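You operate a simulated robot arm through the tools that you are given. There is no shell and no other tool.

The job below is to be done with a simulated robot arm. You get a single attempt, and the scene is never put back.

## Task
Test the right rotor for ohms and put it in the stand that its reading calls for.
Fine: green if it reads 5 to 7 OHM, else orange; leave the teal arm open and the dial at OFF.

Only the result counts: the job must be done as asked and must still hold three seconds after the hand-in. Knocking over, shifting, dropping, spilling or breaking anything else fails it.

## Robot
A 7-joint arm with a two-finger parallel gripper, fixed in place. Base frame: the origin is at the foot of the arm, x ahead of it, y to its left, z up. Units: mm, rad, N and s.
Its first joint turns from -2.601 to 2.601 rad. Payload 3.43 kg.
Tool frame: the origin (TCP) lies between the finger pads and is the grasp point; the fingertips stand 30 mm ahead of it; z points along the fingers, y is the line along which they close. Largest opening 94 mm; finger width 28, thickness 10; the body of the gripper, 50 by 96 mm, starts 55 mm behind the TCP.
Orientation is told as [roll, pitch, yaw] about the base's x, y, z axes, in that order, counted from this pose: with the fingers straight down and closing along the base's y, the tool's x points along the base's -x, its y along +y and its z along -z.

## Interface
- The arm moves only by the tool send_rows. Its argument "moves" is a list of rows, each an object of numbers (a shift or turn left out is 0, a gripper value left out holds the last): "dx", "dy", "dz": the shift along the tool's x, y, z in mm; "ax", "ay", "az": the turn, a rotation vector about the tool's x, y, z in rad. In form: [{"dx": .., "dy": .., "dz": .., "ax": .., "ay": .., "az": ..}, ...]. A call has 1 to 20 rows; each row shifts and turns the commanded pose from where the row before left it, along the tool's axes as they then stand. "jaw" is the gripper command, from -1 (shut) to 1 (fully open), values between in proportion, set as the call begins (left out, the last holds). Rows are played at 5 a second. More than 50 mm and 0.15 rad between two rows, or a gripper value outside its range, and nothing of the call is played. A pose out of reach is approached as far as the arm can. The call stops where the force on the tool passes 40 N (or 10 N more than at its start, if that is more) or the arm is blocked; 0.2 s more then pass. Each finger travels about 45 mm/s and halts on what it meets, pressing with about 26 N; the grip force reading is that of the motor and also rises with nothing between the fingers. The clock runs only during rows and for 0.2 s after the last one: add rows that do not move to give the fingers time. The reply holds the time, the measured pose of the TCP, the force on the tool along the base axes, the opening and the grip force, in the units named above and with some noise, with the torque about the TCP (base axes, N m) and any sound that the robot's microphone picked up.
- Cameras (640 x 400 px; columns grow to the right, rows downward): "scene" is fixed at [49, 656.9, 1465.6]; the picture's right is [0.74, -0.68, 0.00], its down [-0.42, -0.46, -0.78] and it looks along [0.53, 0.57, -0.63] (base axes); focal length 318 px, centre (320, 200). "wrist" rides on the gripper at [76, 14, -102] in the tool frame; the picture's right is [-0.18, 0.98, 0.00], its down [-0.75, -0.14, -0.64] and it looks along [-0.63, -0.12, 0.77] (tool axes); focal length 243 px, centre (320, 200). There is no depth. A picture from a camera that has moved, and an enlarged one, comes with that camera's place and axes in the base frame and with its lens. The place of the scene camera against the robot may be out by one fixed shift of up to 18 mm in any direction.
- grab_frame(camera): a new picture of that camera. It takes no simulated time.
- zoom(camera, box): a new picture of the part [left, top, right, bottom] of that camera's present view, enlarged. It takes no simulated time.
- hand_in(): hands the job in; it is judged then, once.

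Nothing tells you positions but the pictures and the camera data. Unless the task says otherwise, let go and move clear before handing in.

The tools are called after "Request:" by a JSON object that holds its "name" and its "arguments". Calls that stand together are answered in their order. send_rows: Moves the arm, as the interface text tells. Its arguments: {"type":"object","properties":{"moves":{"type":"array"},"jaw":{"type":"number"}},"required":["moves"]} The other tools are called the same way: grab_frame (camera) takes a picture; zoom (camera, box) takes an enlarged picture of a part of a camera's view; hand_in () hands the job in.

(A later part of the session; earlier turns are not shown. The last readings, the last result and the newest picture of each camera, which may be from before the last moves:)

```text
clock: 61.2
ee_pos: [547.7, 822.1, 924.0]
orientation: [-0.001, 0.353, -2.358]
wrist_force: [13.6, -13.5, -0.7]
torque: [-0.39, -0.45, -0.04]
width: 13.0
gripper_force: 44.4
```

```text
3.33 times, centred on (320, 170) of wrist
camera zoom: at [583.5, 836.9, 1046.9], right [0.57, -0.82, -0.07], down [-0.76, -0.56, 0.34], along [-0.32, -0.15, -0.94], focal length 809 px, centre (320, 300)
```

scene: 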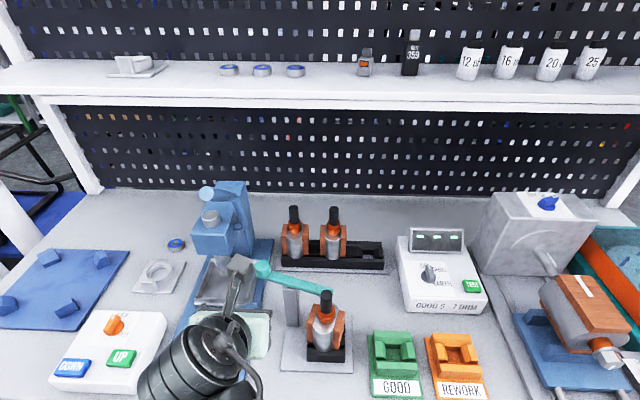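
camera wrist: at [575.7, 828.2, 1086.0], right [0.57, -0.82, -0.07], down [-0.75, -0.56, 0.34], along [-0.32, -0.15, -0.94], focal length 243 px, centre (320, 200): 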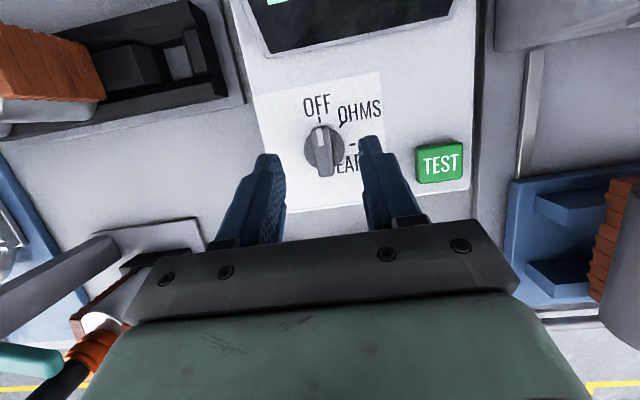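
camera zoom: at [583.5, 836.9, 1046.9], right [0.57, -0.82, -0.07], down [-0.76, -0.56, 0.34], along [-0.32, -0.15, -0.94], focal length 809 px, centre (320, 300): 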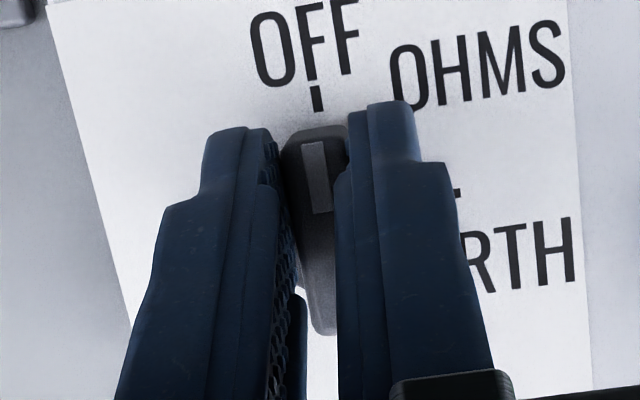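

Gripped at 13 mm, but there's about 19 N sideways load, so the TCP is slightly left of the dial axis. I'll shift right a little to centre it.

Request:
{"name": "send_rows", "arguments": {"moves": [{"dy": 1.2}, {}]}}

```text
clock: 61.8
ee_pos: [548.0, 822.3, 924.8]
orientation: [-0.004, 0.354, -2.356]
wrist_force: [14.8, -8.7, -0.8]
torque: [-1.04, 0.28, -0.06]
width: 12.8
gripper_force: 45.3
```

Request:
{"name": "send_rows", "arguments": {"moves": [{"dy": 2.0}, {}]}}

```text
clock: 62.4
ee_pos: [547.0, 820.3, 924.4]
orientation: [-0.007, 0.357, -2.357]
wrist_force: [7.6, 4.6, 3.6]
torque: [-0.83, 0.4, -0.16]
width: 12.8
gripper_force: 44.9
```

The lateral load is nearly gone. Now I'll turn the dial 45° clockwise about the vertical.

Request:
{"name": "send_rows", "arguments": {"moves": [{"ax": -0.0346, "az": 0.0938}, {"ax": -0.0346, "az": 0.0938}, {"ax": -0.0346, "az": 0.0938}, {"ax": -0.0346, "az": 0.0938}, {}]}}

Request:
{"name": "grab_frame", "arguments": {"camera": "wrist"}}

```text
clock: 63.6
ee_pos: [549.1, 820.3, 924.2]
orientation: [-0.004, 0.351, -2.757]
wrist_force: [-2.1, 5.0, 7.5]
torque: [0.27, -0.84, 0.01]
width: 13.1
gripper_force: 44.5
```

```text
taken
camera wrist: at [587.5, 820.7, 1046.8], right [0.21, -0.98, -0.07], down [-0.91, -0.22, 0.34], along [-0.35, -0.01, -0.94], focal length 243 px, centre (320, 200)
```

wrist: 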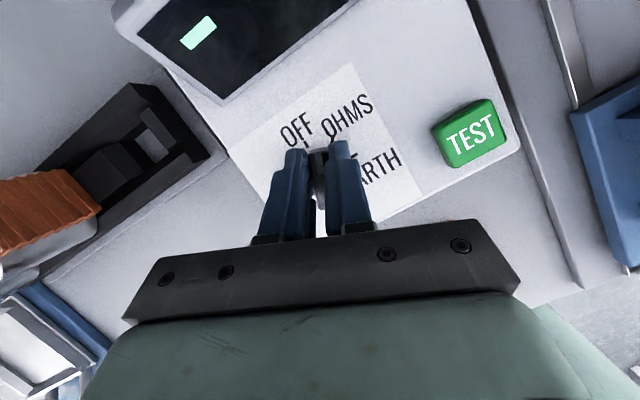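

The dial is following. I'll continue the remaining 22°.

Request:
{"name": "send_rows", "arguments": {"moves": [{"ax": -0.0346, "az": 0.0938}, {"ax": -0.0346, "az": 0.0938}, {"ax": -0.0346, "az": 0.0938}, {"ax": -0.0294, "az": 0.0797}, {}]}}

Request:
{"name": "grab_frame", "arguments": {"camera": "wrist"}}

Request:
{"name": "zoom", "arguments": {"camera": "wrist", "box": [240, 80, 420, 220]}}

```text
clock: 64.8
ee_pos: [549.1, 819.8, 924.4]
orientation: [-0.004, 0.35, -3.142]
wrist_force: [-0.2, -10.6, -1.9]
torque: [-0.33, 0.19, 0.0]
width: 13.1
gripper_force: 45.2
```

```text
taken
camera wrist: at [585.2, 805.3, 1046.8], right [-0.17, -0.98, -0.06], down [-0.93, 0.14, 0.35], along [-0.33, 0.12, -0.94], focal length 243 px, centre (320, 200)
```

wrist: 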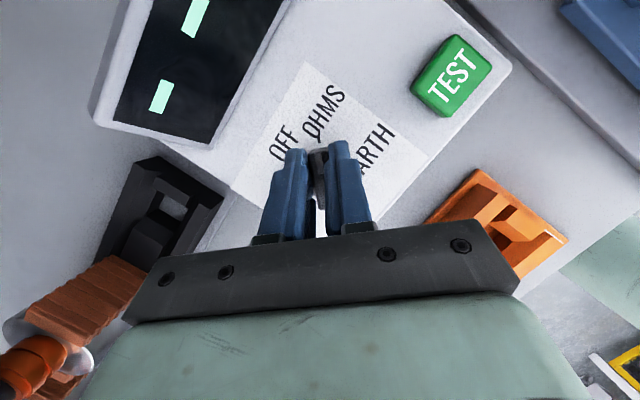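

```text
2.86 times, centred on (330, 150) of wrist
camera zoom: at [585.2, 805.3, 1046.8], right [-0.17, -0.98, -0.06], down [-0.93, 0.14, 0.35], along [-0.33, 0.12, -0.94], focal length 693 px, centre (291, 343)
```

zoom: 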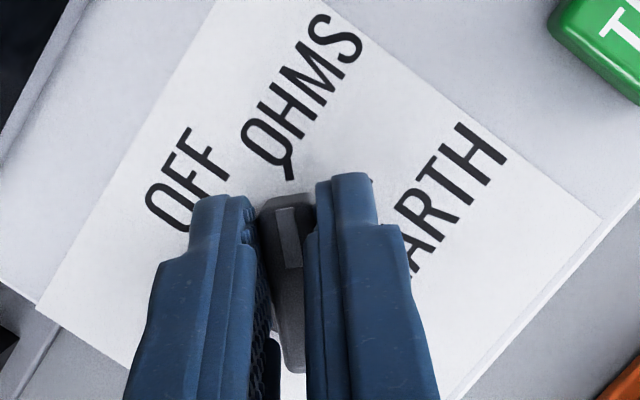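

The pointer lines up with the OHMS tick. I'll release and lift.

Request:
{"name": "send_rows", "arguments": {"moves": [{}, {}, {}], "jaw": 0.0}}

Request:
{"name": "send_rows", "arguments": {"moves": [{"dx": 5.2, "dz": -14}, {"dx": 8.6, "dz": -23.5}, {"dx": 8.6, "dz": -23.5}, {}]}}

Request:
{"name": "grab_frame", "arguments": {"camera": "wrist"}}

Request:
{"name": "zoom", "arguments": {"camera": "wrist", "box": [240, 80, 420, 220]}}

```text
clock: 65.6
ee_pos: [548.7, 821.5, 924.9]
orientation: [-0.002, 0.351, -3.14]
wrist_force: [-0.8, 0.1, -0.1]
torque: [0.0, -0.03, -0.01]
width: 47.4
gripper_force: 0.0
```

```text
clock: 66.6
ee_pos: [548.3, 820.8, 989.1]
orientation: [-0.004, 0.352, -3.14]
wrist_force: [0.1, -0.4, 0.8]
torque: [0.02, 0.0, -0.02]
width: 47.1
gripper_force: 0.0
```

```text
taken
camera wrist: at [584.3, 805.9, 1111.4], right [-0.17, -0.98, -0.07], down [-0.93, 0.14, 0.34], along [-0.33, 0.12, -0.94], focal length 243 px, centre (320, 200)
```

wrist: 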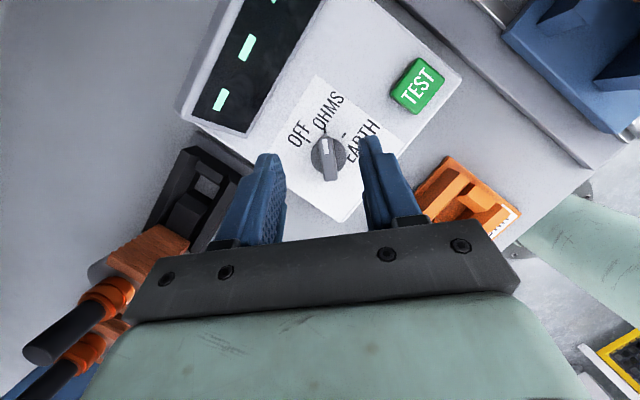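

```text
2.86 times, centred on (330, 150) of wrist
camera zoom: at [584.3, 805.9, 1111.4], right [-0.17, -0.98, -0.07], down [-0.93, 0.14, 0.34], along [-0.33, 0.12, -0.94], focal length 693 px, centre (291, 343)
```

zoom: 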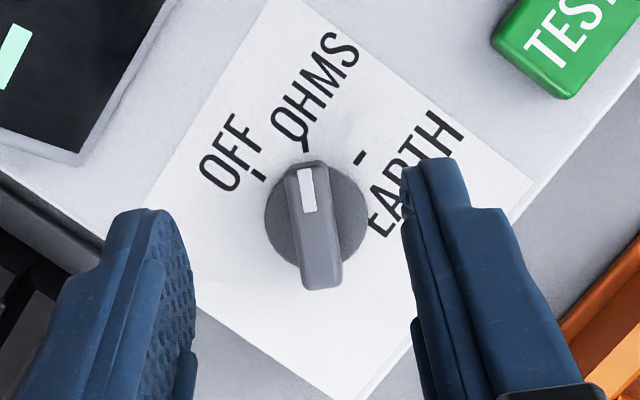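

The dial is on OHMS. Next is TEST at (591, 740.5): I'll close the fingers and hover over it.

Request:
{"name": "send_rows", "arguments": {"moves": [{}, {"dx": 8.1, "dy": 20.1, "dz": 10.9}, {"dx": 8.1, "dy": 20.1, "dz": 10.9}, {"dx": 8.1, "dy": 20.1, "dz": 10.9}, {"dx": 8.1, "dy": 20.1, "dz": 10.9}, {}], "jaw": -1}}

Request:
{"name": "grab_frame", "arguments": {"camera": "wrist"}}

Request:
{"name": "grab_frame", "arguments": {"camera": "scene"}}

```text
clock: 68.0
ee_pos: [593.4, 739.2, 958.3]
orientation: [-0.004, 0.35, -3.14]
wrist_force: [-0.3, -0.1, 0.5]
torque: [0.0, 0.02, 0.0]
width: 0.1
gripper_force: 25.6
```

```text
taken
camera wrist: at [630.8, 724.9, 1080.9], right [-0.17, -0.98, -0.07], down [-0.93, 0.14, 0.34], along [-0.33, 0.12, -0.94], focal length 243 px, centre (320, 200)
```

wrist: 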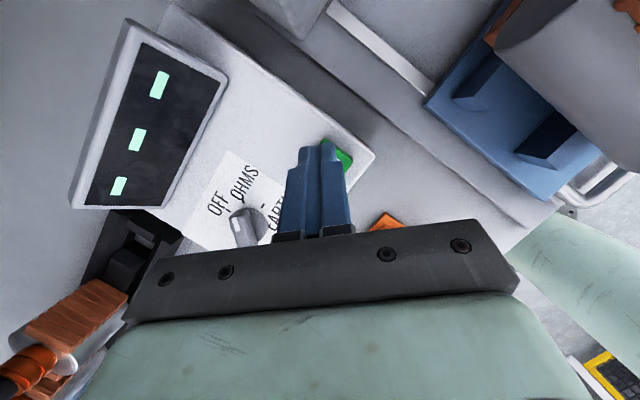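

```text
taken
```

scene: 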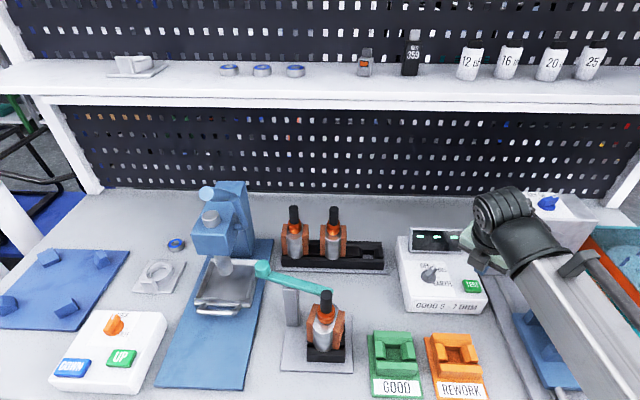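

Request:
{"name": "zoom", "arguments": {"camera": "wrist", "box": [270, 110, 390, 210]}}

Request:
{"name": "zoom", "arguments": {"camera": "scene", "box": [390, 210, 510, 320]}}

```text
4.00 times, centred on (330, 160) of wrist
camera zoom: at [630.8, 724.9, 1080.9], right [-0.17, -0.98, -0.07], down [-0.93, 0.14, 0.34], along [-0.33, 0.12, -0.94], focal length 970 px, centre (280, 360)
```

zoom: 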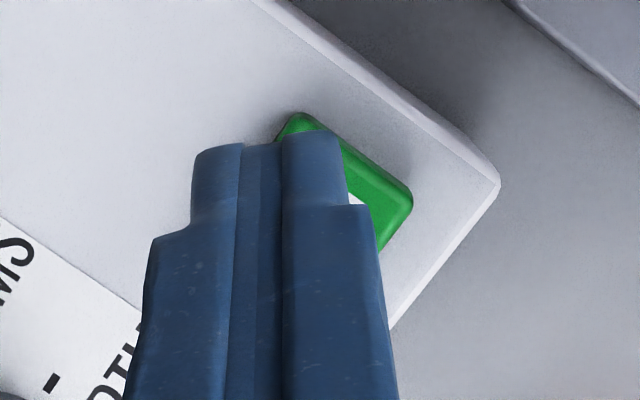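

```text
3.64 times, centred on (450, 265) of scene
camera zoom: at [49.0, 656.9, 1465.6], right [0.74, -0.68, 0.0], down [-0.42, -0.46, -0.78], along [0.53, 0.57, -0.63], focal length 1155 px, centre (-153, -36)
```

zoom: 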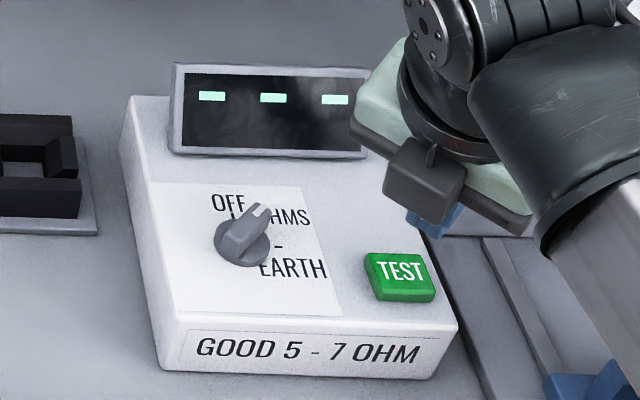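

The dial points squarely at OHMS and the display is in view. I'll lower onto the TEST button, slowing near contact.

Request:
{"name": "send_rows", "arguments": {"moves": [{"dx": 1.9, "dy": 1.5, "dz": 0.7}, {"dx": -3.45, "dz": 9.39}, {"dx": -3.45, "dz": 9.39}, {"dx": -2.4, "dz": 6.6}, {}]}}

Request:
{"name": "zoom", "arguments": {"camera": "scene", "box": [390, 210, 510, 320]}}

```text
clock: 69.2
ee_pos: [596.5, 739.4, 932.2]
orientation: [-0.004, 0.35, -3.139]
wrist_force: [0.0, 0.9, 0.9]
torque: [0.03, -0.03, -0.02]
width: 0.0
gripper_force: 25.6
```

```text
3.64 times, centred on (450, 265) of scene
camera zoom: at [49.0, 656.9, 1465.6], right [0.74, -0.68, 0.0], down [-0.42, -0.46, -0.78], along [0.53, 0.57, -0.63], focal length 1155 px, centre (-153, -36)
```

zoom: 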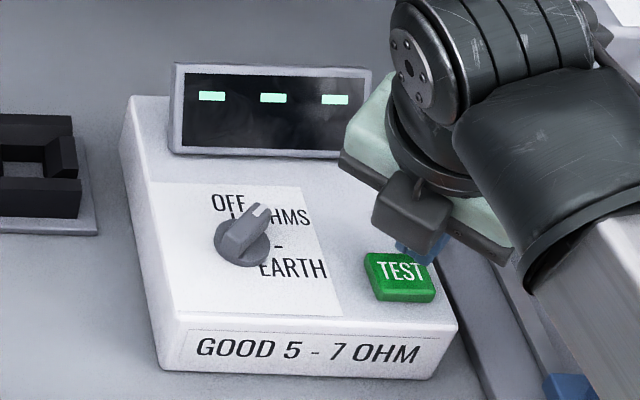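

Request:
{"name": "send_rows", "arguments": {"moves": [{"dx": -0.7, "dz": 1.9}, {"dx": -0.7, "dz": 1.9}, {"dx": -0.7, "dz": 1.9}, {}]}}

```text
clock: 70.2
ee_pos: [594.6, 738.6, 925.8]
orientation: [-0.004, 0.351, -3.139]
wrist_force: [0.2, 0.5, -0.8]
torque: [-0.02, 0.01, -0.02]
width: 0.0
gripper_force: 25.9
```

Request:
{"name": "send_rows", "arguments": {"moves": [{"dx": -0.7, "dz": 1.9}, {"dx": -0.7, "dz": 1.9}, {"dx": -0.7, "dz": 1.9}, {}]}}

Request:
{"name": "zoom", "arguments": {"camera": "scene", "box": [390, 210, 510, 320]}}

```text
clock: 71.2
ee_pos: [597.3, 738.9, 919.5]
orientation: [-0.004, 0.35, -3.14]
wrist_force: [-0.4, -0.1, 1.3]
torque: [0.0, 0.01, 0.02]
width: 0.0
gripper_force: 25.8
```

```text
3.64 times, centred on (450, 265) of scene
camera zoom: at [49.0, 656.9, 1465.6], right [0.74, -0.68, 0.0], down [-0.42, -0.46, -0.78], along [0.53, 0.57, -0.63], focal length 1155 px, centre (-153, -36)
```

zoom: 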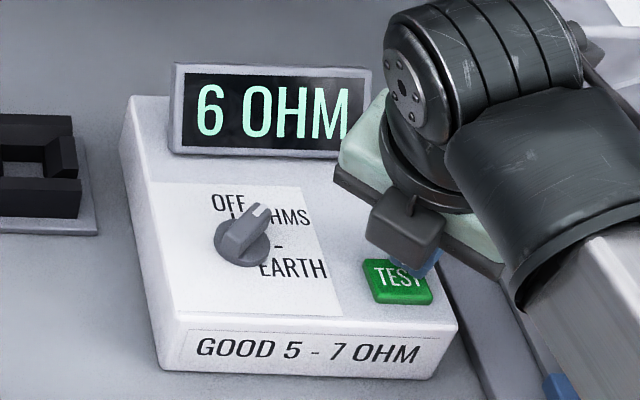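

The display shows a reading. I'll zoom in to be sure of it.

Request:
{"name": "zoom", "arguments": {"camera": "scene", "box": [405, 225, 465, 258]}}

Request:
{"name": "grab_frame", "arguments": {"camera": "wrist"}}

```text
10.67 times, centred on (435, 242) of scene
camera zoom: at [49.0, 656.9, 1465.6], right [0.74, -0.68, 0.0], down [-0.42, -0.46, -0.78], along [0.53, 0.57, -0.63], focal length 3389 px, centre (-907, -243)
```

zoom: 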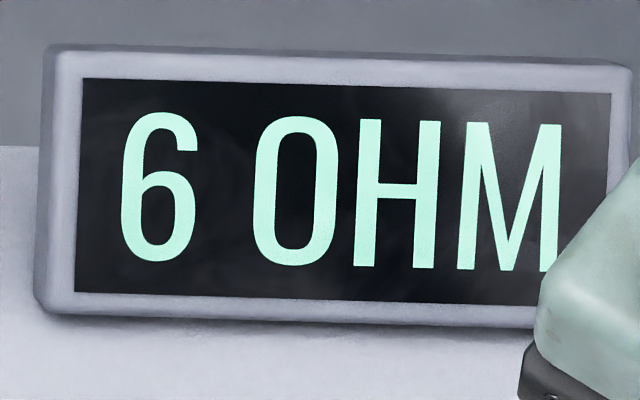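

```text
taken
camera wrist: at [632.7, 723.9, 1042.3], right [-0.17, -0.98, -0.07], down [-0.93, 0.14, 0.34], along [-0.33, 0.12, -0.94], focal length 243 px, centre (320, 200)
```

wrist: 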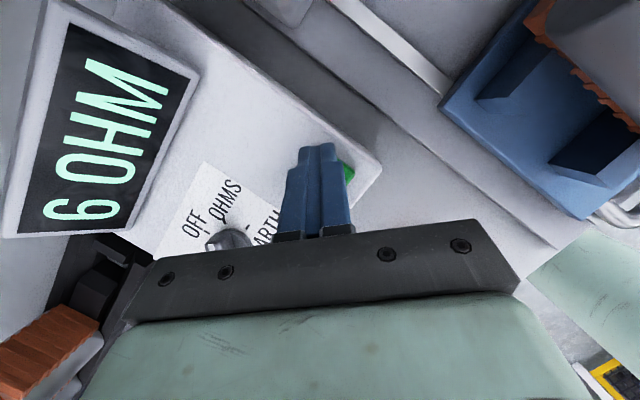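

The meter reads 6 OHM, within 5–7, so the rotor goes in the green GOOD stand. I'll lift off and return over the dial to set it back to OFF.

Request:
{"name": "send_rows", "arguments": {"moves": [{"dx": 3.45, "dz": -9.4}, {"dx": 9.5, "dz": -25.8}, {"dx": 9.5, "dz": -25.8}, {"dx": -12, "dy": -20.2, "dz": -4.3}, {"dx": -12, "dy": -20.2, "dz": -4.3}, {"dx": -12, "dy": -20.2, "dz": -4.3}, {"dx": -12, "dy": -20.2, "dz": -4.3}, {}]}}

Request:
{"name": "send_rows", "arguments": {"moves": [{}, {}, {}], "jaw": 0.0}}

Request:
{"name": "grab_frame", "arguments": {"camera": "wrist"}}

Request:
{"name": "zoom", "arguments": {"camera": "scene", "box": [380, 200, 500, 320]}}

```text
clock: 73.0
ee_pos: [544.1, 818.9, 982.3]
orientation: [-0.004, 0.351, -3.139]
wrist_force: [0.3, -0.1, -0.2]
torque: [-0.01, 0.02, 0.0]
width: 0.0
gripper_force: 26.2
```

```text
clock: 73.8
ee_pos: [544.7, 819.3, 982.7]
orientation: [-0.003, 0.35, -3.139]
wrist_force: [0.0, -0.6, 0.6]
torque: [0.01, 0.0, -0.04]
width: 47.0
gripper_force: 0.0
```

```text
taken
camera wrist: at [581.3, 804.6, 1105.5], right [-0.17, -0.98, -0.07], down [-0.93, 0.14, 0.34], along [-0.33, 0.12, -0.94], focal length 243 px, centre (320, 200)
```

wrist: 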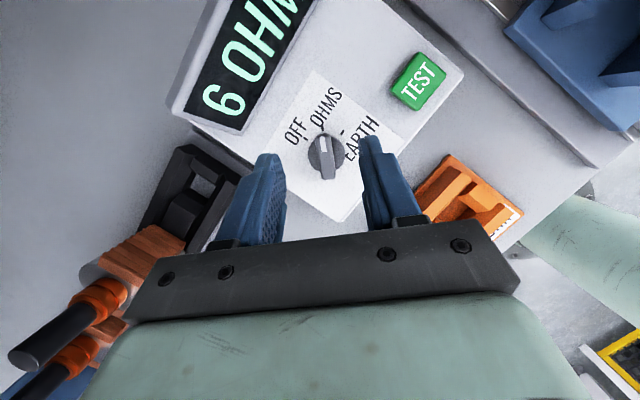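

```text
3.33 times, centred on (440, 260) of scene
camera zoom: at [49.0, 656.9, 1465.6], right [0.74, -0.68, 0.0], down [-0.42, -0.46, -0.78], along [0.53, 0.57, -0.63], focal length 1059 px, centre (-80, 0)
```

zoom: 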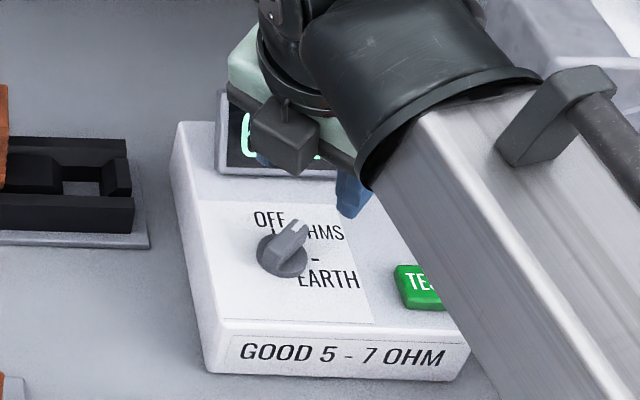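

The reading is unchanged at 6 OHM. I'll descend to the ridge.

Request:
{"name": "send_rows", "arguments": {"moves": [{"dx": -4.5, "dz": 13.8}, {"dx": -4.5, "dz": 13.8}, {"dx": -4.5, "dz": 13.8}, {"dx": -4.5, "dz": 13.8}, {}]}}

Request:
{"name": "zoom", "arguments": {"camera": "wrist", "box": [240, 110, 400, 230]}}

```text
clock: 75.0
ee_pos: [546.7, 819.9, 926.7]
orientation: [-0.005, 0.35, -3.14]
wrist_force: [-0.3, 0.3, -0.4]
torque: [-0.01, 0.01, 0.01]
width: 47.1
gripper_force: 0.0
```

```text
3.33 times, centred on (320, 170) of wrist
camera zoom: at [583.8, 805.0, 1048.5], right [-0.17, -0.98, -0.07], down [-0.93, 0.14, 0.34], along [-0.33, 0.12, -0.94], focal length 809 px, centre (320, 300)
```

zoom: 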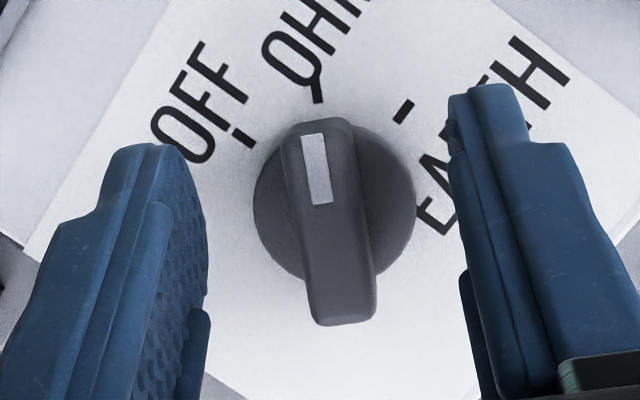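

Request:
{"name": "send_rows", "arguments": {"moves": [{"dx": -0.7, "dz": 1.9}, {}]}}

Request:
{"name": "send_rows", "arguments": {"moves": [{}, {}, {}, {}, {}], "jaw": -1}}

```text
clock: 75.6
ee_pos: [547.4, 819.2, 923.4]
orientation: [-0.004, 0.35, -3.137]
wrist_force: [0.1, 0.0, -0.3]
torque: [-0.01, 0.0, 0.01]
width: 46.9
gripper_force: 0.1
```

```text
clock: 76.8
ee_pos: [547.6, 820.2, 925.0]
orientation: [-0.004, 0.35, -3.141]
wrist_force: [0.6, -0.6, -0.4]
torque: [-0.14, -0.02, 0.0]
width: 13.1
gripper_force: 45.1
```

The grip is clean with no side load. I'll turn it back 45° counter-clockwise to OFF.

Request:
{"name": "send_rows", "arguments": {"moves": [{"ax": 0.0346, "az": -0.0938}, {"ax": 0.0346, "az": -0.0938}, {"ax": 0.0346, "az": -0.0938}, {"ax": 0.0346, "az": -0.0938}, {"ax": 0.0346, "az": -0.0938}, {"ax": 0.0346, "az": -0.0938}, {"ax": 0.0346, "az": -0.0938}, {"ax": 0.0294, "az": -0.0797}, {}]}}

Request:
{"name": "zoom", "arguments": {"camera": "wrist", "box": [240, 80, 420, 220]}}

```text
clock: 78.8
ee_pos: [546.6, 820.5, 923.7]
orientation: [-0.005, 0.353, -2.354]
wrist_force: [-1.1, 21.6, -0.3]
torque: [-0.13, 0.34, -0.21]
width: 12.7
gripper_force: 45.3
```

```text
2.86 times, centred on (330, 150) of wrist
camera zoom: at [582.8, 835.5, 1046.7], right [0.58, -0.81, -0.07], down [-0.75, -0.56, 0.34], along [-0.32, -0.14, -0.94], focal length 693 px, centre (291, 343)
```

zoom: 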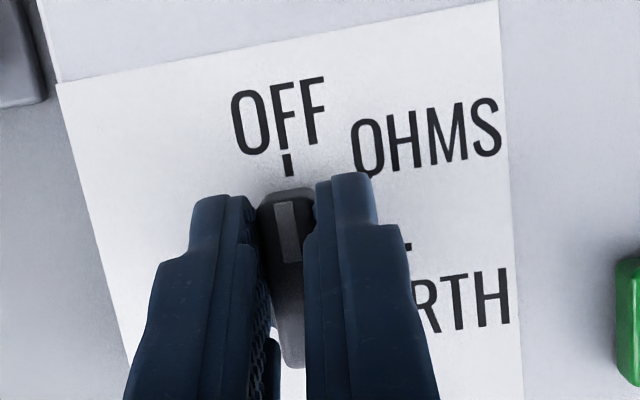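

The pointer is back on the OFF tick. I'll release, lift and verify.

Request:
{"name": "send_rows", "arguments": {"moves": [{}, {}, {}], "jaw": 0.0}}

Request:
{"name": "send_rows", "arguments": {"moves": [{"dx": 5.2, "dz": -14}, {"dx": 8.6, "dz": -23.5}, {"dx": 8.6, "dz": -23.5}, {"dx": 8.6, "dz": -23.5}, {}]}}

Request:
{"name": "grab_frame", "arguments": {"camera": "wrist"}}

Request:
{"name": "zoom", "arguments": {"camera": "wrist", "box": [240, 60, 420, 200]}}

Request:
{"name": "zoom", "arguments": {"camera": "scene", "box": [380, 200, 500, 320]}}

```text
clock: 79.6
ee_pos: [547.1, 818.4, 924.3]
orientation: [-0.004, 0.352, -2.357]
wrist_force: [-0.1, -0.5, 0.2]
torque: [0.03, 0.03, 0.0]
width: 46.9
gripper_force: 0.2
```

```text
clock: 80.8
ee_pos: [547.8, 816.5, 1014.7]
orientation: [-0.005, 0.352, -2.356]
wrist_force: [0.1, -0.1, 0.6]
torque: [0.01, 0.01, -0.01]
width: 46.5
gripper_force: 0.1
```

```text
taken
camera wrist: at [583.9, 832.9, 1138.0], right [0.57, -0.82, -0.07], down [-0.75, -0.56, 0.34], along [-0.32, -0.15, -0.94], focal length 243 px, centre (320, 200)
```

wrist: 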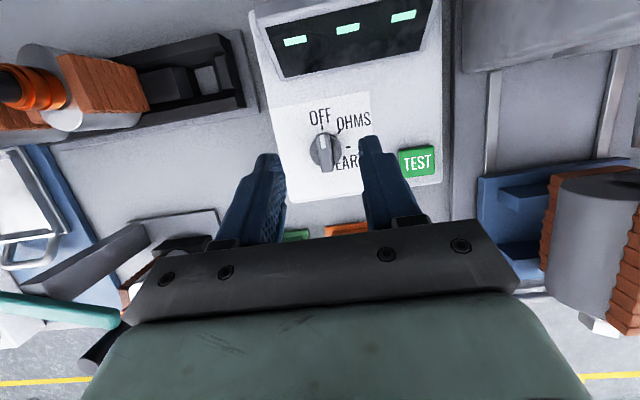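

```text
2.86 times, centred on (330, 130) of wrist
camera zoom: at [583.9, 832.9, 1138.0], right [0.57, -0.82, -0.07], down [-0.75, -0.56, 0.34], along [-0.32, -0.15, -0.94], focal length 693 px, centre (291, 400)
```

zoom: 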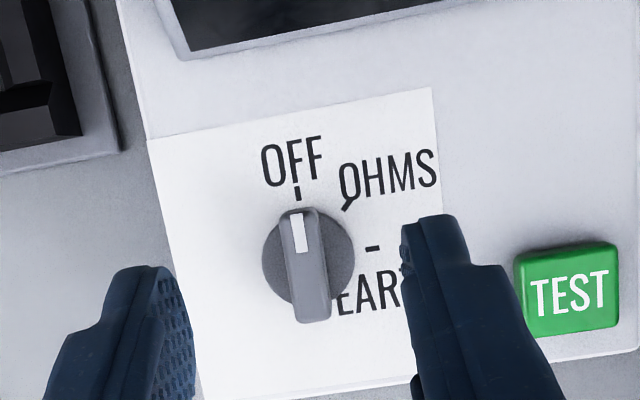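

```text
3.33 times, centred on (440, 260) of scene
camera zoom: at [49.0, 656.9, 1465.6], right [0.74, -0.68, 0.0], down [-0.42, -0.46, -0.78], along [0.53, 0.57, -0.63], focal length 1059 px, centre (-80, 0)
```

zoom: 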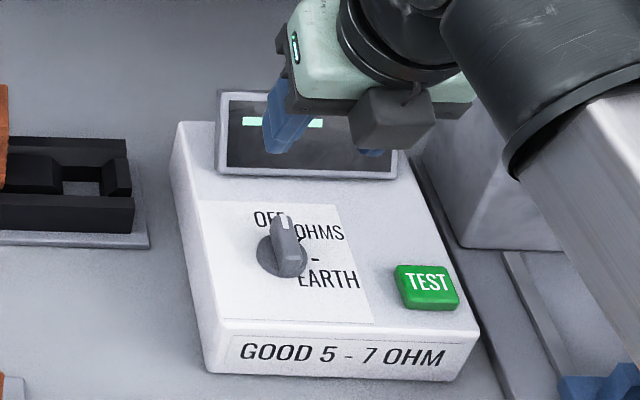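

The dial is at OFF and the display is blank again. Next I need to open the teal arm: I'll raise, restore the 46° tilt, and travel high to above the knob, now near (241, 1022).

Request:
{"name": "send_rows", "arguments": {"moves": [{"dx": 10.9, "dz": -29.7}, {"dx": 10.9, "dz": -29.7}, {"dx": 10.9, "dz": -29.7}, {"ay": 0.09}, {"ay": 0.09}, {"ay": 0.09}, {"ay": 0.09}, {"ay": 0.09}, {}]}}

```text
clock: 82.8
ee_pos: [546.5, 819.4, 1108.6]
orientation: [-0.006, 0.804, -2.357]
wrist_force: [-0.2, 0.2, 0.6]
torque: [0.03, -0.02, 0.03]
width: 47.0
gripper_force: 0.0
```

Request:
{"name": "send_rows", "arguments": {"moves": [{"dx": -5, "dy": -18, "dz": -4.5}, {"dx": -9.35, "dy": -36, "dz": -9}, {"dx": -9.35, "dy": -36, "dz": -9}, {"dx": -9.35, "dy": -36, "dz": -9}, {"dx": -9.35, "dy": -36, "dz": -9}, {"dx": -9.35, "dy": -36, "dz": -9}, {"dx": -9.35, "dy": -36, "dz": -9}, {"dx": -9.35, "dy": -36, "dz": -9}, {"dx": -9.35, "dy": -36, "dz": -9}, {"dx": -9.35, "dy": -36, "dz": -9}, {"dx": -5, "dy": -18, "dz": -4.5}, {}], "jaw": -0.06}}

Request:
{"name": "grab_frame", "arguments": {"camera": "wrist"}}

Request:
{"name": "grab_frame", "arguments": {"camera": "scene"}}

```text
clock: 85.4
ee_pos: [200.1, 980.6, 1106.3]
orientation: [-0.006, 0.803, -2.356]
wrist_force: [-0.2, -0.3, -0.6]
torque: [-0.02, -0.01, 0.01]
width: 44.2
gripper_force: 0.1
```

```text
taken
camera wrist: at [195.5, 955.2, 1233.6], right [0.61, -0.78, -0.14], down [-0.8, -0.6, -0.1], along [-0.01, 0.17, -0.99], focal length 243 px, centre (320, 200)
```

wrist: 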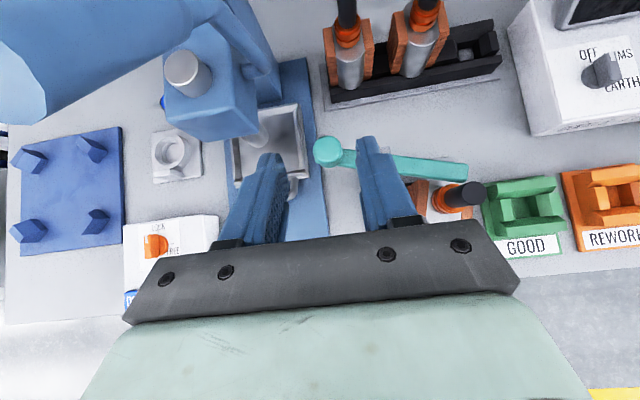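

```text
taken
```

scene: 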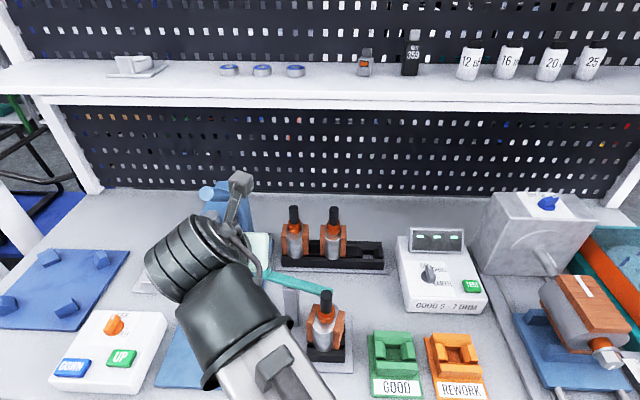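

The arm stayed closed and the knob is at (239, 1022.5). I'll come down over it with the fingers either side, keeping clear of the press head to the left.

Request:
{"name": "send_rows", "arguments": {"moves": [{"dx": -2.1, "dy": -0.6, "dz": 24.7}, {"dx": -2.1, "dy": -0.6, "dz": 24.7}, {"dx": -2.1, "dy": -0.6, "dz": 24.7}, {}]}}

Request:
{"name": "grab_frame", "arguments": {"camera": "wrist"}}

Request:
{"name": "zoom", "arguments": {"camera": "wrist", "box": [230, 100, 430, 240]}}

```text
clock: 86.4
ee_pos: [231.3, 1018.0, 1051.1]
orientation: [-0.006, 0.802, -2.357]
wrist_force: [0.5, -0.1, 0.3]
torque: [0.04, 0.0, 0.01]
width: 44.2
gripper_force: 0.0
```

```text
taken
camera wrist: at [229.1, 993.0, 1176.8], right [0.61, -0.78, -0.14], down [-0.8, -0.6, -0.1], along [-0.01, 0.17, -0.99], focal length 243 px, centre (320, 200)
```

wrist: 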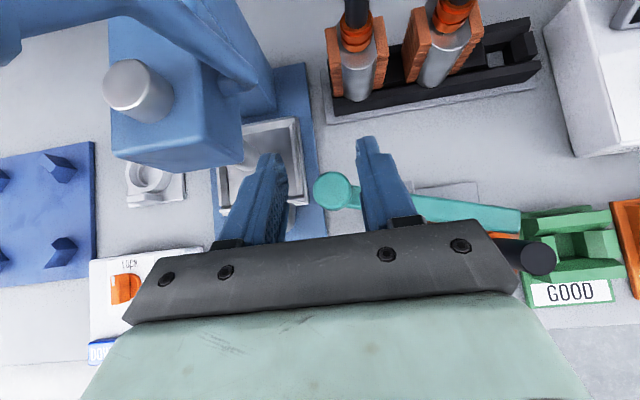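

```text
2.86 times, centred on (330, 170) of wrist
camera zoom: at [229.1, 993.0, 1176.8], right [0.61, -0.78, -0.14], down [-0.8, -0.6, -0.1], along [-0.01, 0.17, -0.99], focal length 693 px, centre (291, 286)
```

zoom: 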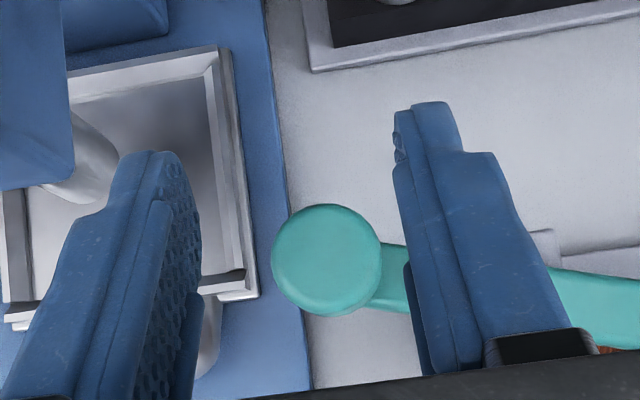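

Request:
{"name": "send_rows", "arguments": {"moves": [{"dx": -8.45, "dy": 0.73, "dz": 8.17}, {"dx": -8.45, "dy": 0.73, "dz": 8.17}, {"dx": -8.45, "dy": 0.73, "dz": 8.17}, {"dx": -8.45, "dy": 0.73, "dz": 8.17}, {}]}}

Request:
{"name": "zoom", "arguments": {"camera": "wrist", "box": [230, 100, 430, 240]}}

```text
clock: 87.6
ee_pos: [234.3, 1016.5, 1003.1]
orientation: [-0.007, 0.806, -2.358]
wrist_force: [1.9, 1.8, 4.1]
torque: [0.01, -0.16, 0.08]
width: 44.1
gripper_force: 0.6
```

```text
2.86 times, centred on (330, 170) of wrist
camera zoom: at [231.1, 990.5, 1129.8], right [0.61, -0.78, -0.14], down [-0.8, -0.6, -0.1], along [-0.01, 0.17, -0.99], focal length 693 px, centre (291, 286)
```

zoom: 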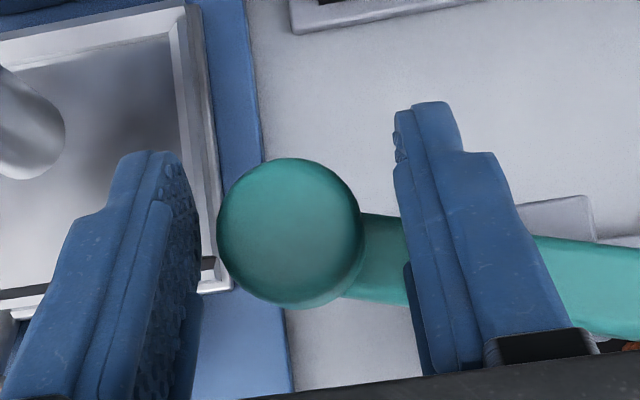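

A finger just touches the bar (4 N), so I'll raise 4 mm and then close gently on the knob.

Request:
{"name": "send_rows", "arguments": {"moves": [{"dx": 2.9, "dz": -2.8}, {}]}}

Request:
{"name": "send_rows", "arguments": {"moves": [{}, {}, {}, {}], "jaw": -1}}

Request:
{"name": "zoom", "arguments": {"camera": "wrist", "box": [230, 100, 430, 240]}}

```text
clock: 88.2
ee_pos: [234.0, 1015.5, 1006.6]
orientation: [-0.005, 0.803, -2.359]
wrist_force: [0.4, -0.3, 0.0]
torque: [0.01, 0.0, -0.02]
width: 44.3
gripper_force: 0.1
```

```text
clock: 89.2
ee_pos: [234.5, 1014.5, 1007.2]
orientation: [-0.009, 0.806, -2.358]
wrist_force: [-9.4, 10.7, 1.3]
torque: [0.24, 0.34, 0.01]
width: 28.9
gripper_force: 45.0
```

```text
2.86 times, centred on (330, 170) of wrist
camera zoom: at [230.3, 990.8, 1133.1], right [0.61, -0.78, -0.14], down [-0.79, -0.6, -0.1], along [-0.01, 0.17, -0.99], focal length 693 px, centre (291, 286)
```

zoom: 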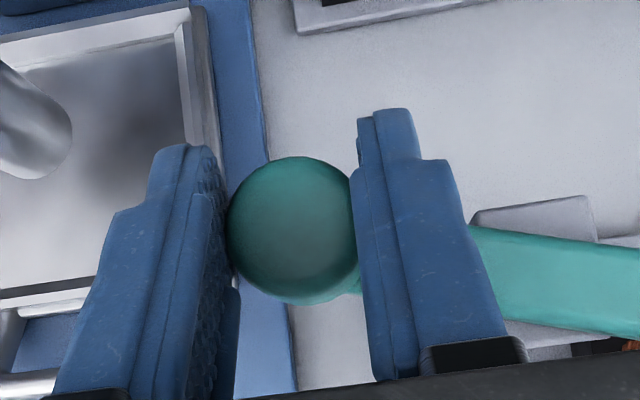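

The knob is gripped. I'll ease the side load and then draw the knob along its arc, 42° counter-clockwise about the pivot at about (269, 976), to reopen the arm.

Request:
{"name": "send_rows", "arguments": {"moves": [{"dy": -1.0}, {"dx": -3.4, "dy": -0.55, "dz": -3.5}, {"dx": -3.4, "dy": -0.55, "dz": -3.5}, {"dx": -3.4, "dy": 0.3, "dz": -3.5}, {"dx": -3.4, "dy": 0.3, "dz": -3.5}, {}]}}

Request:
{"name": "zoom", "arguments": {"camera": "wrist", "box": [230, 60, 530, 260]}}

```text
clock: 90.6
ee_pos: [220.3, 1003.6, 1006.9]
orientation: [-0.008, 0.803, -2.357]
wrist_force: [-9.2, 19.5, 0.4]
torque: [0.42, 0.58, 0.67]
width: 29.5
gripper_force: 45.0
```

```text
2.00 times, centred on (380, 160) of wrist
camera zoom: at [215.5, 978.2, 1133.0], right [0.61, -0.78, -0.14], down [-0.79, -0.6, -0.1], along [-0.01, 0.17, -0.99], focal length 485 px, centre (200, 280)
```

zoom: 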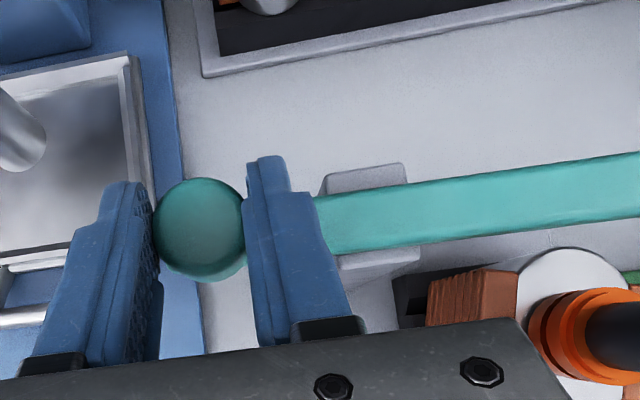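

The arm is opening. There's some sideways load, so I'll bias slightly left and continue.

Request:
{"name": "send_rows", "arguments": {"moves": [{"dy": -1.8}, {"dx": -3.3, "dy": 0.9, "dz": -3.4}, {"dx": -3.3, "dy": 0.9, "dz": -3.4}, {}]}}

```text
clock: 91.6
ee_pos: [212.9, 996.0, 1006.9]
orientation: [-0.007, 0.803, -2.359]
wrist_force: [-15.5, 14.5, 1.0]
torque: [0.25, 0.78, 0.46]
width: 29.1
gripper_force: 45.0
```

Request:
{"name": "send_rows", "arguments": {"moves": [{"dy": -2.0}, {"dx": -1.5, "dy": -1.0, "dz": -1.55}, {"dx": -3.1, "dy": 1.6, "dz": -3.2}, {}]}}

Request:
{"name": "zoom", "arguments": {"camera": "wrist", "box": [230, 60, 530, 260]}}

```text
clock: 92.6
ee_pos: [209.1, 990.8, 1007.0]
orientation: [-0.005, 0.804, -2.355]
wrist_force: [4.3, 9.3, 4.0]
torque: [0.33, -0.42, 0.6]
width: 29.2
gripper_force: 45.0
```

```text
2.00 times, centred on (380, 160) of wrist
camera zoom: at [205.0, 966.2, 1133.1], right [0.61, -0.78, -0.13], down [-0.8, -0.6, -0.1], along [0.0, 0.17, -0.99], focal length 485 px, centre (200, 280)
```

zoom: 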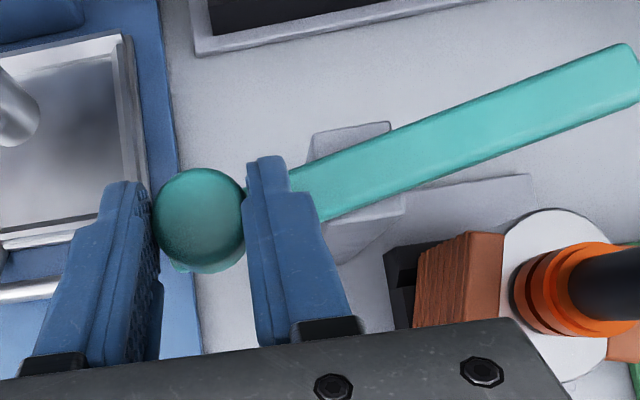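

Request:
{"name": "send_rows", "arguments": {"moves": [{"dx": -3.1, "dy": 0.9, "dz": -3.2}, {"dx": -3.1, "dy": 1.2, "dz": -3.2}, {}]}}

Request:
{"name": "zoom", "arguments": {"camera": "wrist", "box": [230, 60, 530, 260]}}

```text
clock: 93.4
ee_pos: [204.0, 982.6, 1007.5]
orientation: [-0.004, 0.803, -2.359]
wrist_force: [12.6, -5.0, 5.8]
torque: [-0.15, -0.28, -0.2]
width: 29.2
gripper_force: 45.2
```

```text
2.00 times, centred on (380, 160) of wrist
camera zoom: at [200.2, 957.7, 1133.1], right [0.6, -0.79, -0.13], down [-0.8, -0.6, -0.1], along [0.0, 0.17, -0.99], focal length 485 px, centre (200, 280)
```

zoom: 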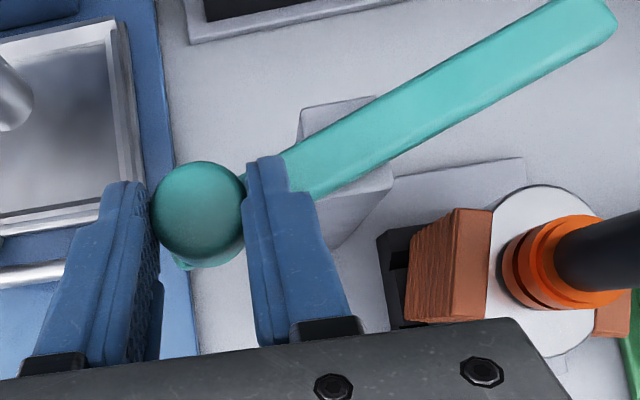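

Request:
{"name": "send_rows", "arguments": {"moves": [{"dx": -2.8, "dy": 2.4, "dz": -2.9}, {"dx": -2.8, "dy": 2.4, "dz": -2.9}, {}]}}

Request:
{"name": "zoom", "arguments": {"camera": "wrist", "box": [230, 60, 530, 260]}}

Request:
{"name": "grab_frame", "arguments": {"camera": "scene"}}

```text
clock: 94.2
ee_pos: [202.1, 977.2, 1006.1]
orientation: [-0.007, 0.805, -2.357]
wrist_force: [23.6, 21.4, 2.7]
torque: [0.39, -0.3, -0.06]
width: 28.8
gripper_force: 44.9
```

```text
2.00 times, centred on (380, 160) of wrist
camera zoom: at [198.0, 952.0, 1132.9], right [0.61, -0.78, -0.14], down [-0.8, -0.6, -0.1], along [-0.01, 0.17, -0.99], focal length 485 px, centre (200, 280)
```

zoom: 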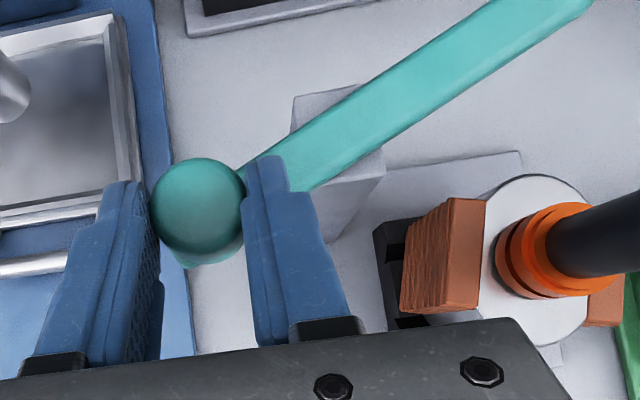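

```text
taken
```

scene: 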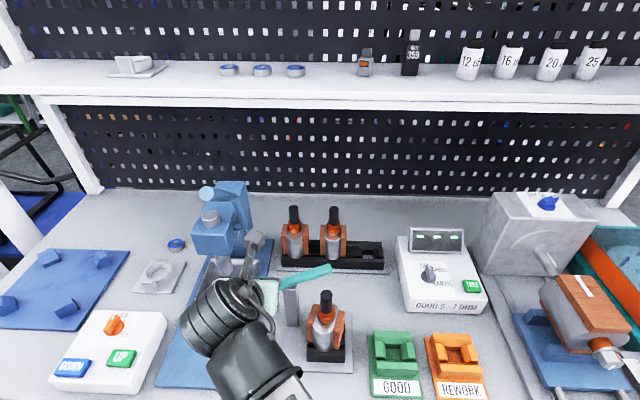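

The arm has reached its open stop: there's about 32 N resistance, and the tip is back at its original spot in the scene view. I'll release the knob and rise.

Request:
{"name": "send_rows", "arguments": {"moves": [{"dx": 1.4, "dz": 1.4}, {}]}}

Request:
{"name": "send_rows", "arguments": {"moves": [{}, {}, {}], "jaw": -0.06}}

Request:
{"name": "send_rows", "arguments": {"moves": [{"dx": 7.2, "dz": -6.95}, {"dx": 14.4, "dz": -13.9}, {"dx": 14.4, "dz": -13.9}, {"dx": 14.4, "dz": -13.9}, {"dx": 14.4, "dz": -13.9}, {}]}}

Request:
{"name": "grab_frame", "arguments": {"camera": "wrist"}}

Request:
{"name": "zoom", "arguments": {"camera": "scene", "box": [230, 240, 410, 370]}}

```text
clock: 94.8
ee_pos: [201.3, 977.2, 1006.8]
orientation: [-0.008, 0.804, -2.358]
wrist_force: [12.3, 17.5, 3.4]
torque: [1.11, -1.12, -0.06]
width: 29.0
gripper_force: 44.8
```

```text
clock: 95.6
ee_pos: [202.3, 977.4, 1007.0]
orientation: [-0.004, 0.803, -2.356]
wrist_force: [0.4, 0.0, 0.9]
torque: [0.02, -0.01, 0.01]
width: 44.1
gripper_force: 0.1
```

```text
clock: 97.0
ee_pos: [203.9, 975.0, 1099.1]
orientation: [-0.005, 0.804, -2.358]
wrist_force: [0.1, -0.2, 0.0]
torque: [-0.07, 0.01, -0.02]
width: 44.3
gripper_force: 0.1
```

```text
taken
camera wrist: at [199.7, 951.2, 1224.5], right [0.61, -0.78, -0.14], down [-0.8, -0.6, -0.1], along [-0.01, 0.17, -0.99], focal length 243 px, centre (320, 200)
```

wrist: 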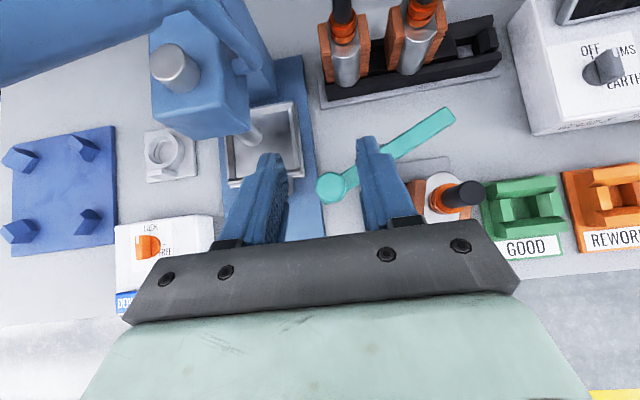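

```text
3.08 times, centred on (320, 305) of scene
camera zoom: at [49.0, 656.9, 1465.6], right [0.74, -0.68, 0.0], down [-0.42, -0.46, -0.78], along [0.53, 0.57, -0.63], focal length 978 px, centre (320, -123)
```

zoom: 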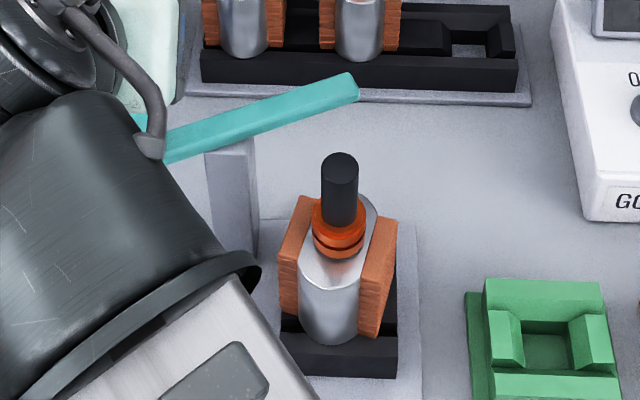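

The arm is open again. The rotor stands about 14° clockwise of the nest, so I'll grip it with the tool turned by that amount and square it up at the stand. I'm moving above it now and rotating.

Request:
{"name": "send_rows", "arguments": {"moves": [{"dx": -4.5, "dy": 14.8, "dz": 3.2}, {"dx": -9.1, "dy": 29.7, "dz": 6.5}, {"dx": -9.1, "dy": 29.7, "dz": 6.5}, {"dx": -9.1, "dy": 29.7, "dz": 6.5}, {"dx": -4.5, "dy": 14.8, "dz": 3.2}, {"ax": -0.0607, "az": 0.0585}, {"ax": -0.0607, "az": 0.0585}, {"ax": -0.0607, "az": 0.0585}, {}]}}

Request:
{"name": "grab_frame", "arguments": {"camera": "wrist"}}

Request:
{"name": "zoom", "arguments": {"camera": "wrist", "box": [230, 110, 430, 250]}}

```text
clock: 99.0
ee_pos: [283.2, 888.5, 1052.5]
orientation: [-0.005, 0.802, -2.613]
wrist_force: [-0.3, -0.1, 0.0]
torque: [0.06, 0.01, 0.01]
width: 44.2
gripper_force: 0.1
```

```text
taken
camera wrist: at [272.7, 864.9, 1178.5], right [0.39, -0.91, -0.14], down [-0.92, -0.38, -0.1], along [0.04, 0.16, -0.99], focal length 243 px, centre (320, 200)
```

wrist: 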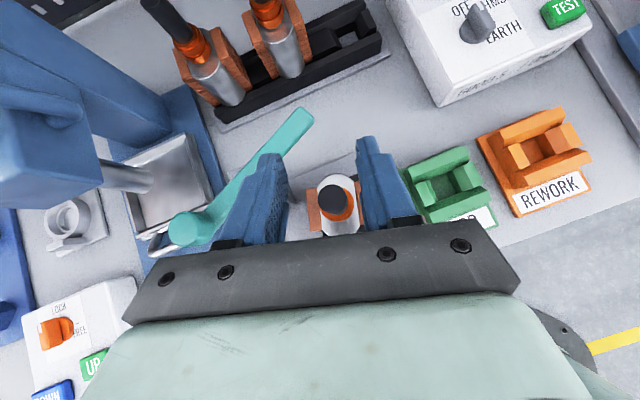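

```text
2.86 times, centred on (330, 180) of wrist
camera zoom: at [272.7, 864.9, 1178.5], right [0.39, -0.91, -0.14], down [-0.92, -0.38, -0.1], along [0.04, 0.16, -0.99], focal length 693 px, centre (291, 257)
```

zoom: 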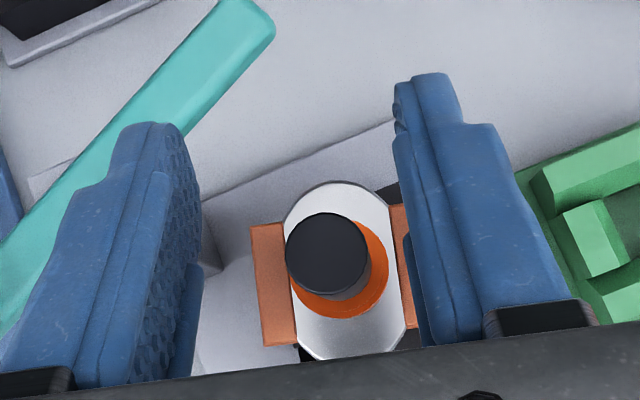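

The tool is now square with the rotor and the shaft tip is at (284, 887, 1000). I'll descend to grip a bit higher on the shaft than before, the position where the grip proved stable.

Request:
{"name": "send_rows", "arguments": {"moves": [{"dx": -10.2, "dy": 0.48, "dz": 9.75}, {"dx": -10.2, "dy": 0.48, "dz": 9.75}, {"dx": -10.2, "dy": 0.48, "dz": 9.75}, {"dx": -10.2, "dy": 0.48, "dz": 9.75}, {}]}}

Request:
{"name": "zoom", "arguments": {"camera": "wrist", "box": [230, 110, 430, 250]}}

```text
clock: 100.2
ee_pos: [283.1, 886.3, 994.6]
orientation: [-0.005, 0.803, -2.611]
wrist_force: [-0.2, 0.9, -0.3]
torque: [0.03, -0.01, -0.01]
width: 44.0
gripper_force: 0.1
```

```text
2.86 times, centred on (330, 180) of wrist
camera zoom: at [273.5, 863.1, 1121.8], right [0.39, -0.91, -0.14], down [-0.92, -0.38, -0.1], along [0.03, 0.16, -0.99], focal length 693 px, centre (291, 257)
```

zoom: 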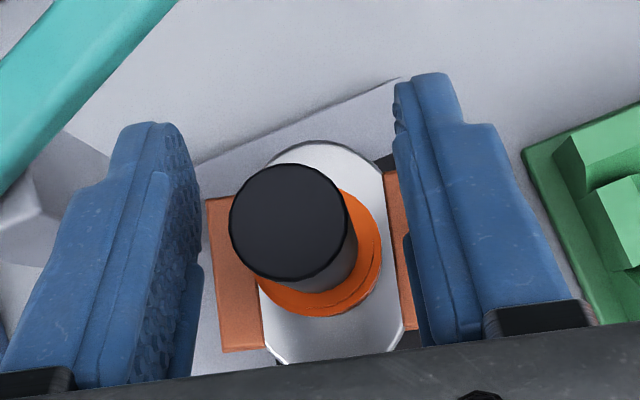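

Request:
{"name": "send_rows", "arguments": {"moves": [{}, {}, {}, {}, {}], "jaw": -1}}

Request:
{"name": "send_rows", "arguments": {"moves": [{"dx": 2.2, "dz": -2.1}, {"dx": 3.6, "dz": -3.5}, {"dx": 3.6, "dz": -3.5}, {}]}}

Request:
{"name": "zoom", "arguments": {"camera": "wrist", "box": [230, 110, 430, 250]}}

```text
clock: 101.4
ee_pos: [283.8, 887.1, 995.6]
orientation: [-0.006, 0.803, -2.611]
wrist_force: [-0.7, 3.1, 0.1]
torque: [0.04, 0.04, 0.01]
width: 23.2
gripper_force: 25.6
```

```text
clock: 102.4
ee_pos: [283.5, 886.8, 1007.7]
orientation: [-0.004, 0.799, -2.611]
wrist_force: [1.0, -1.9, -15.1]
torque: [-0.3, -0.13, -0.01]
width: 21.9
gripper_force: 25.9
```

```text
2.86 times, centred on (330, 180) of wrist
camera zoom: at [273.0, 863.5, 1134.1], right [0.39, -0.91, -0.14], down [-0.92, -0.38, -0.09], along [0.03, 0.16, -0.99], focal length 693 px, centre (291, 257)
```

zoom: 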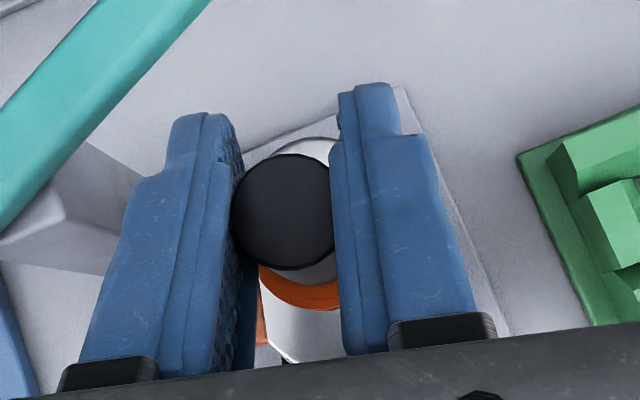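

The rotor is lifted off with a stable grip. I'll continue straight up slowly.

Request:
{"name": "send_rows", "arguments": {"moves": [{"dx": 5, "dz": -4.8}, {"dx": 7.2, "dz": -6.94}, {"dx": 7.2, "dz": -6.94}, {"dx": 7.2, "dz": -6.94}, {"dx": 7.2, "dz": -6.94}, {"dx": 7.2, "dz": -6.94}, {"dx": 7.2, "dz": -6.94}, {"dx": 5, "dz": -4.8}, {}]}}

Request:
{"name": "grab_frame", "arguments": {"camera": "wrist"}}

Request:
{"name": "zoom", "arguments": {"camera": "scene", "box": [230, 200, 430, 370]}}

```text
clock: 104.4
ee_pos: [283.4, 887.6, 1082.8]
orientation: [-0.007, 0.8, -2.612]
wrist_force: [1.0, -1.0, -14.5]
torque: [-0.13, -0.07, -0.01]
width: 21.5
gripper_force: 25.6
```

```text
taken
camera wrist: at [274.1, 863.9, 1208.7], right [0.39, -0.91, -0.14], down [-0.92, -0.38, -0.09], along [0.03, 0.16, -0.99], focal length 243 px, centre (320, 200)
```

wrist: 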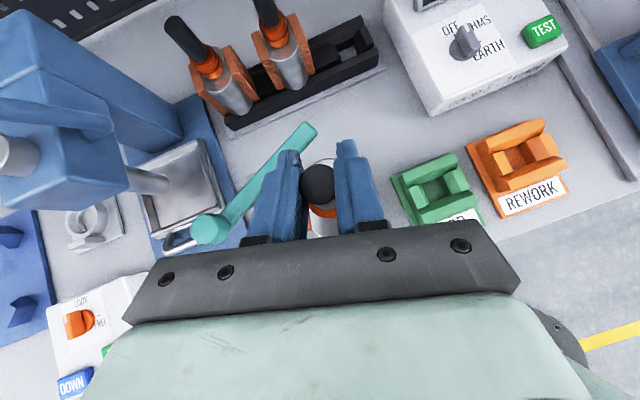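

```text
2.35 times, centred on (330, 285) of scene
camera zoom: at [49.0, 656.9, 1465.6], right [0.74, -0.68, 0.0], down [-0.42, -0.46, -0.78], along [0.53, 0.57, -0.63], focal length 748 px, centre (296, 0)
```

zoom: 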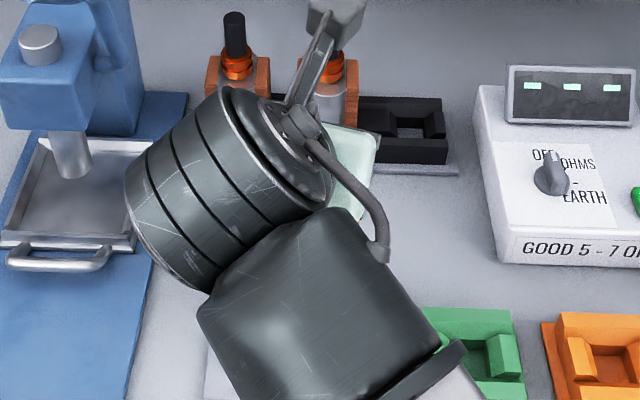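

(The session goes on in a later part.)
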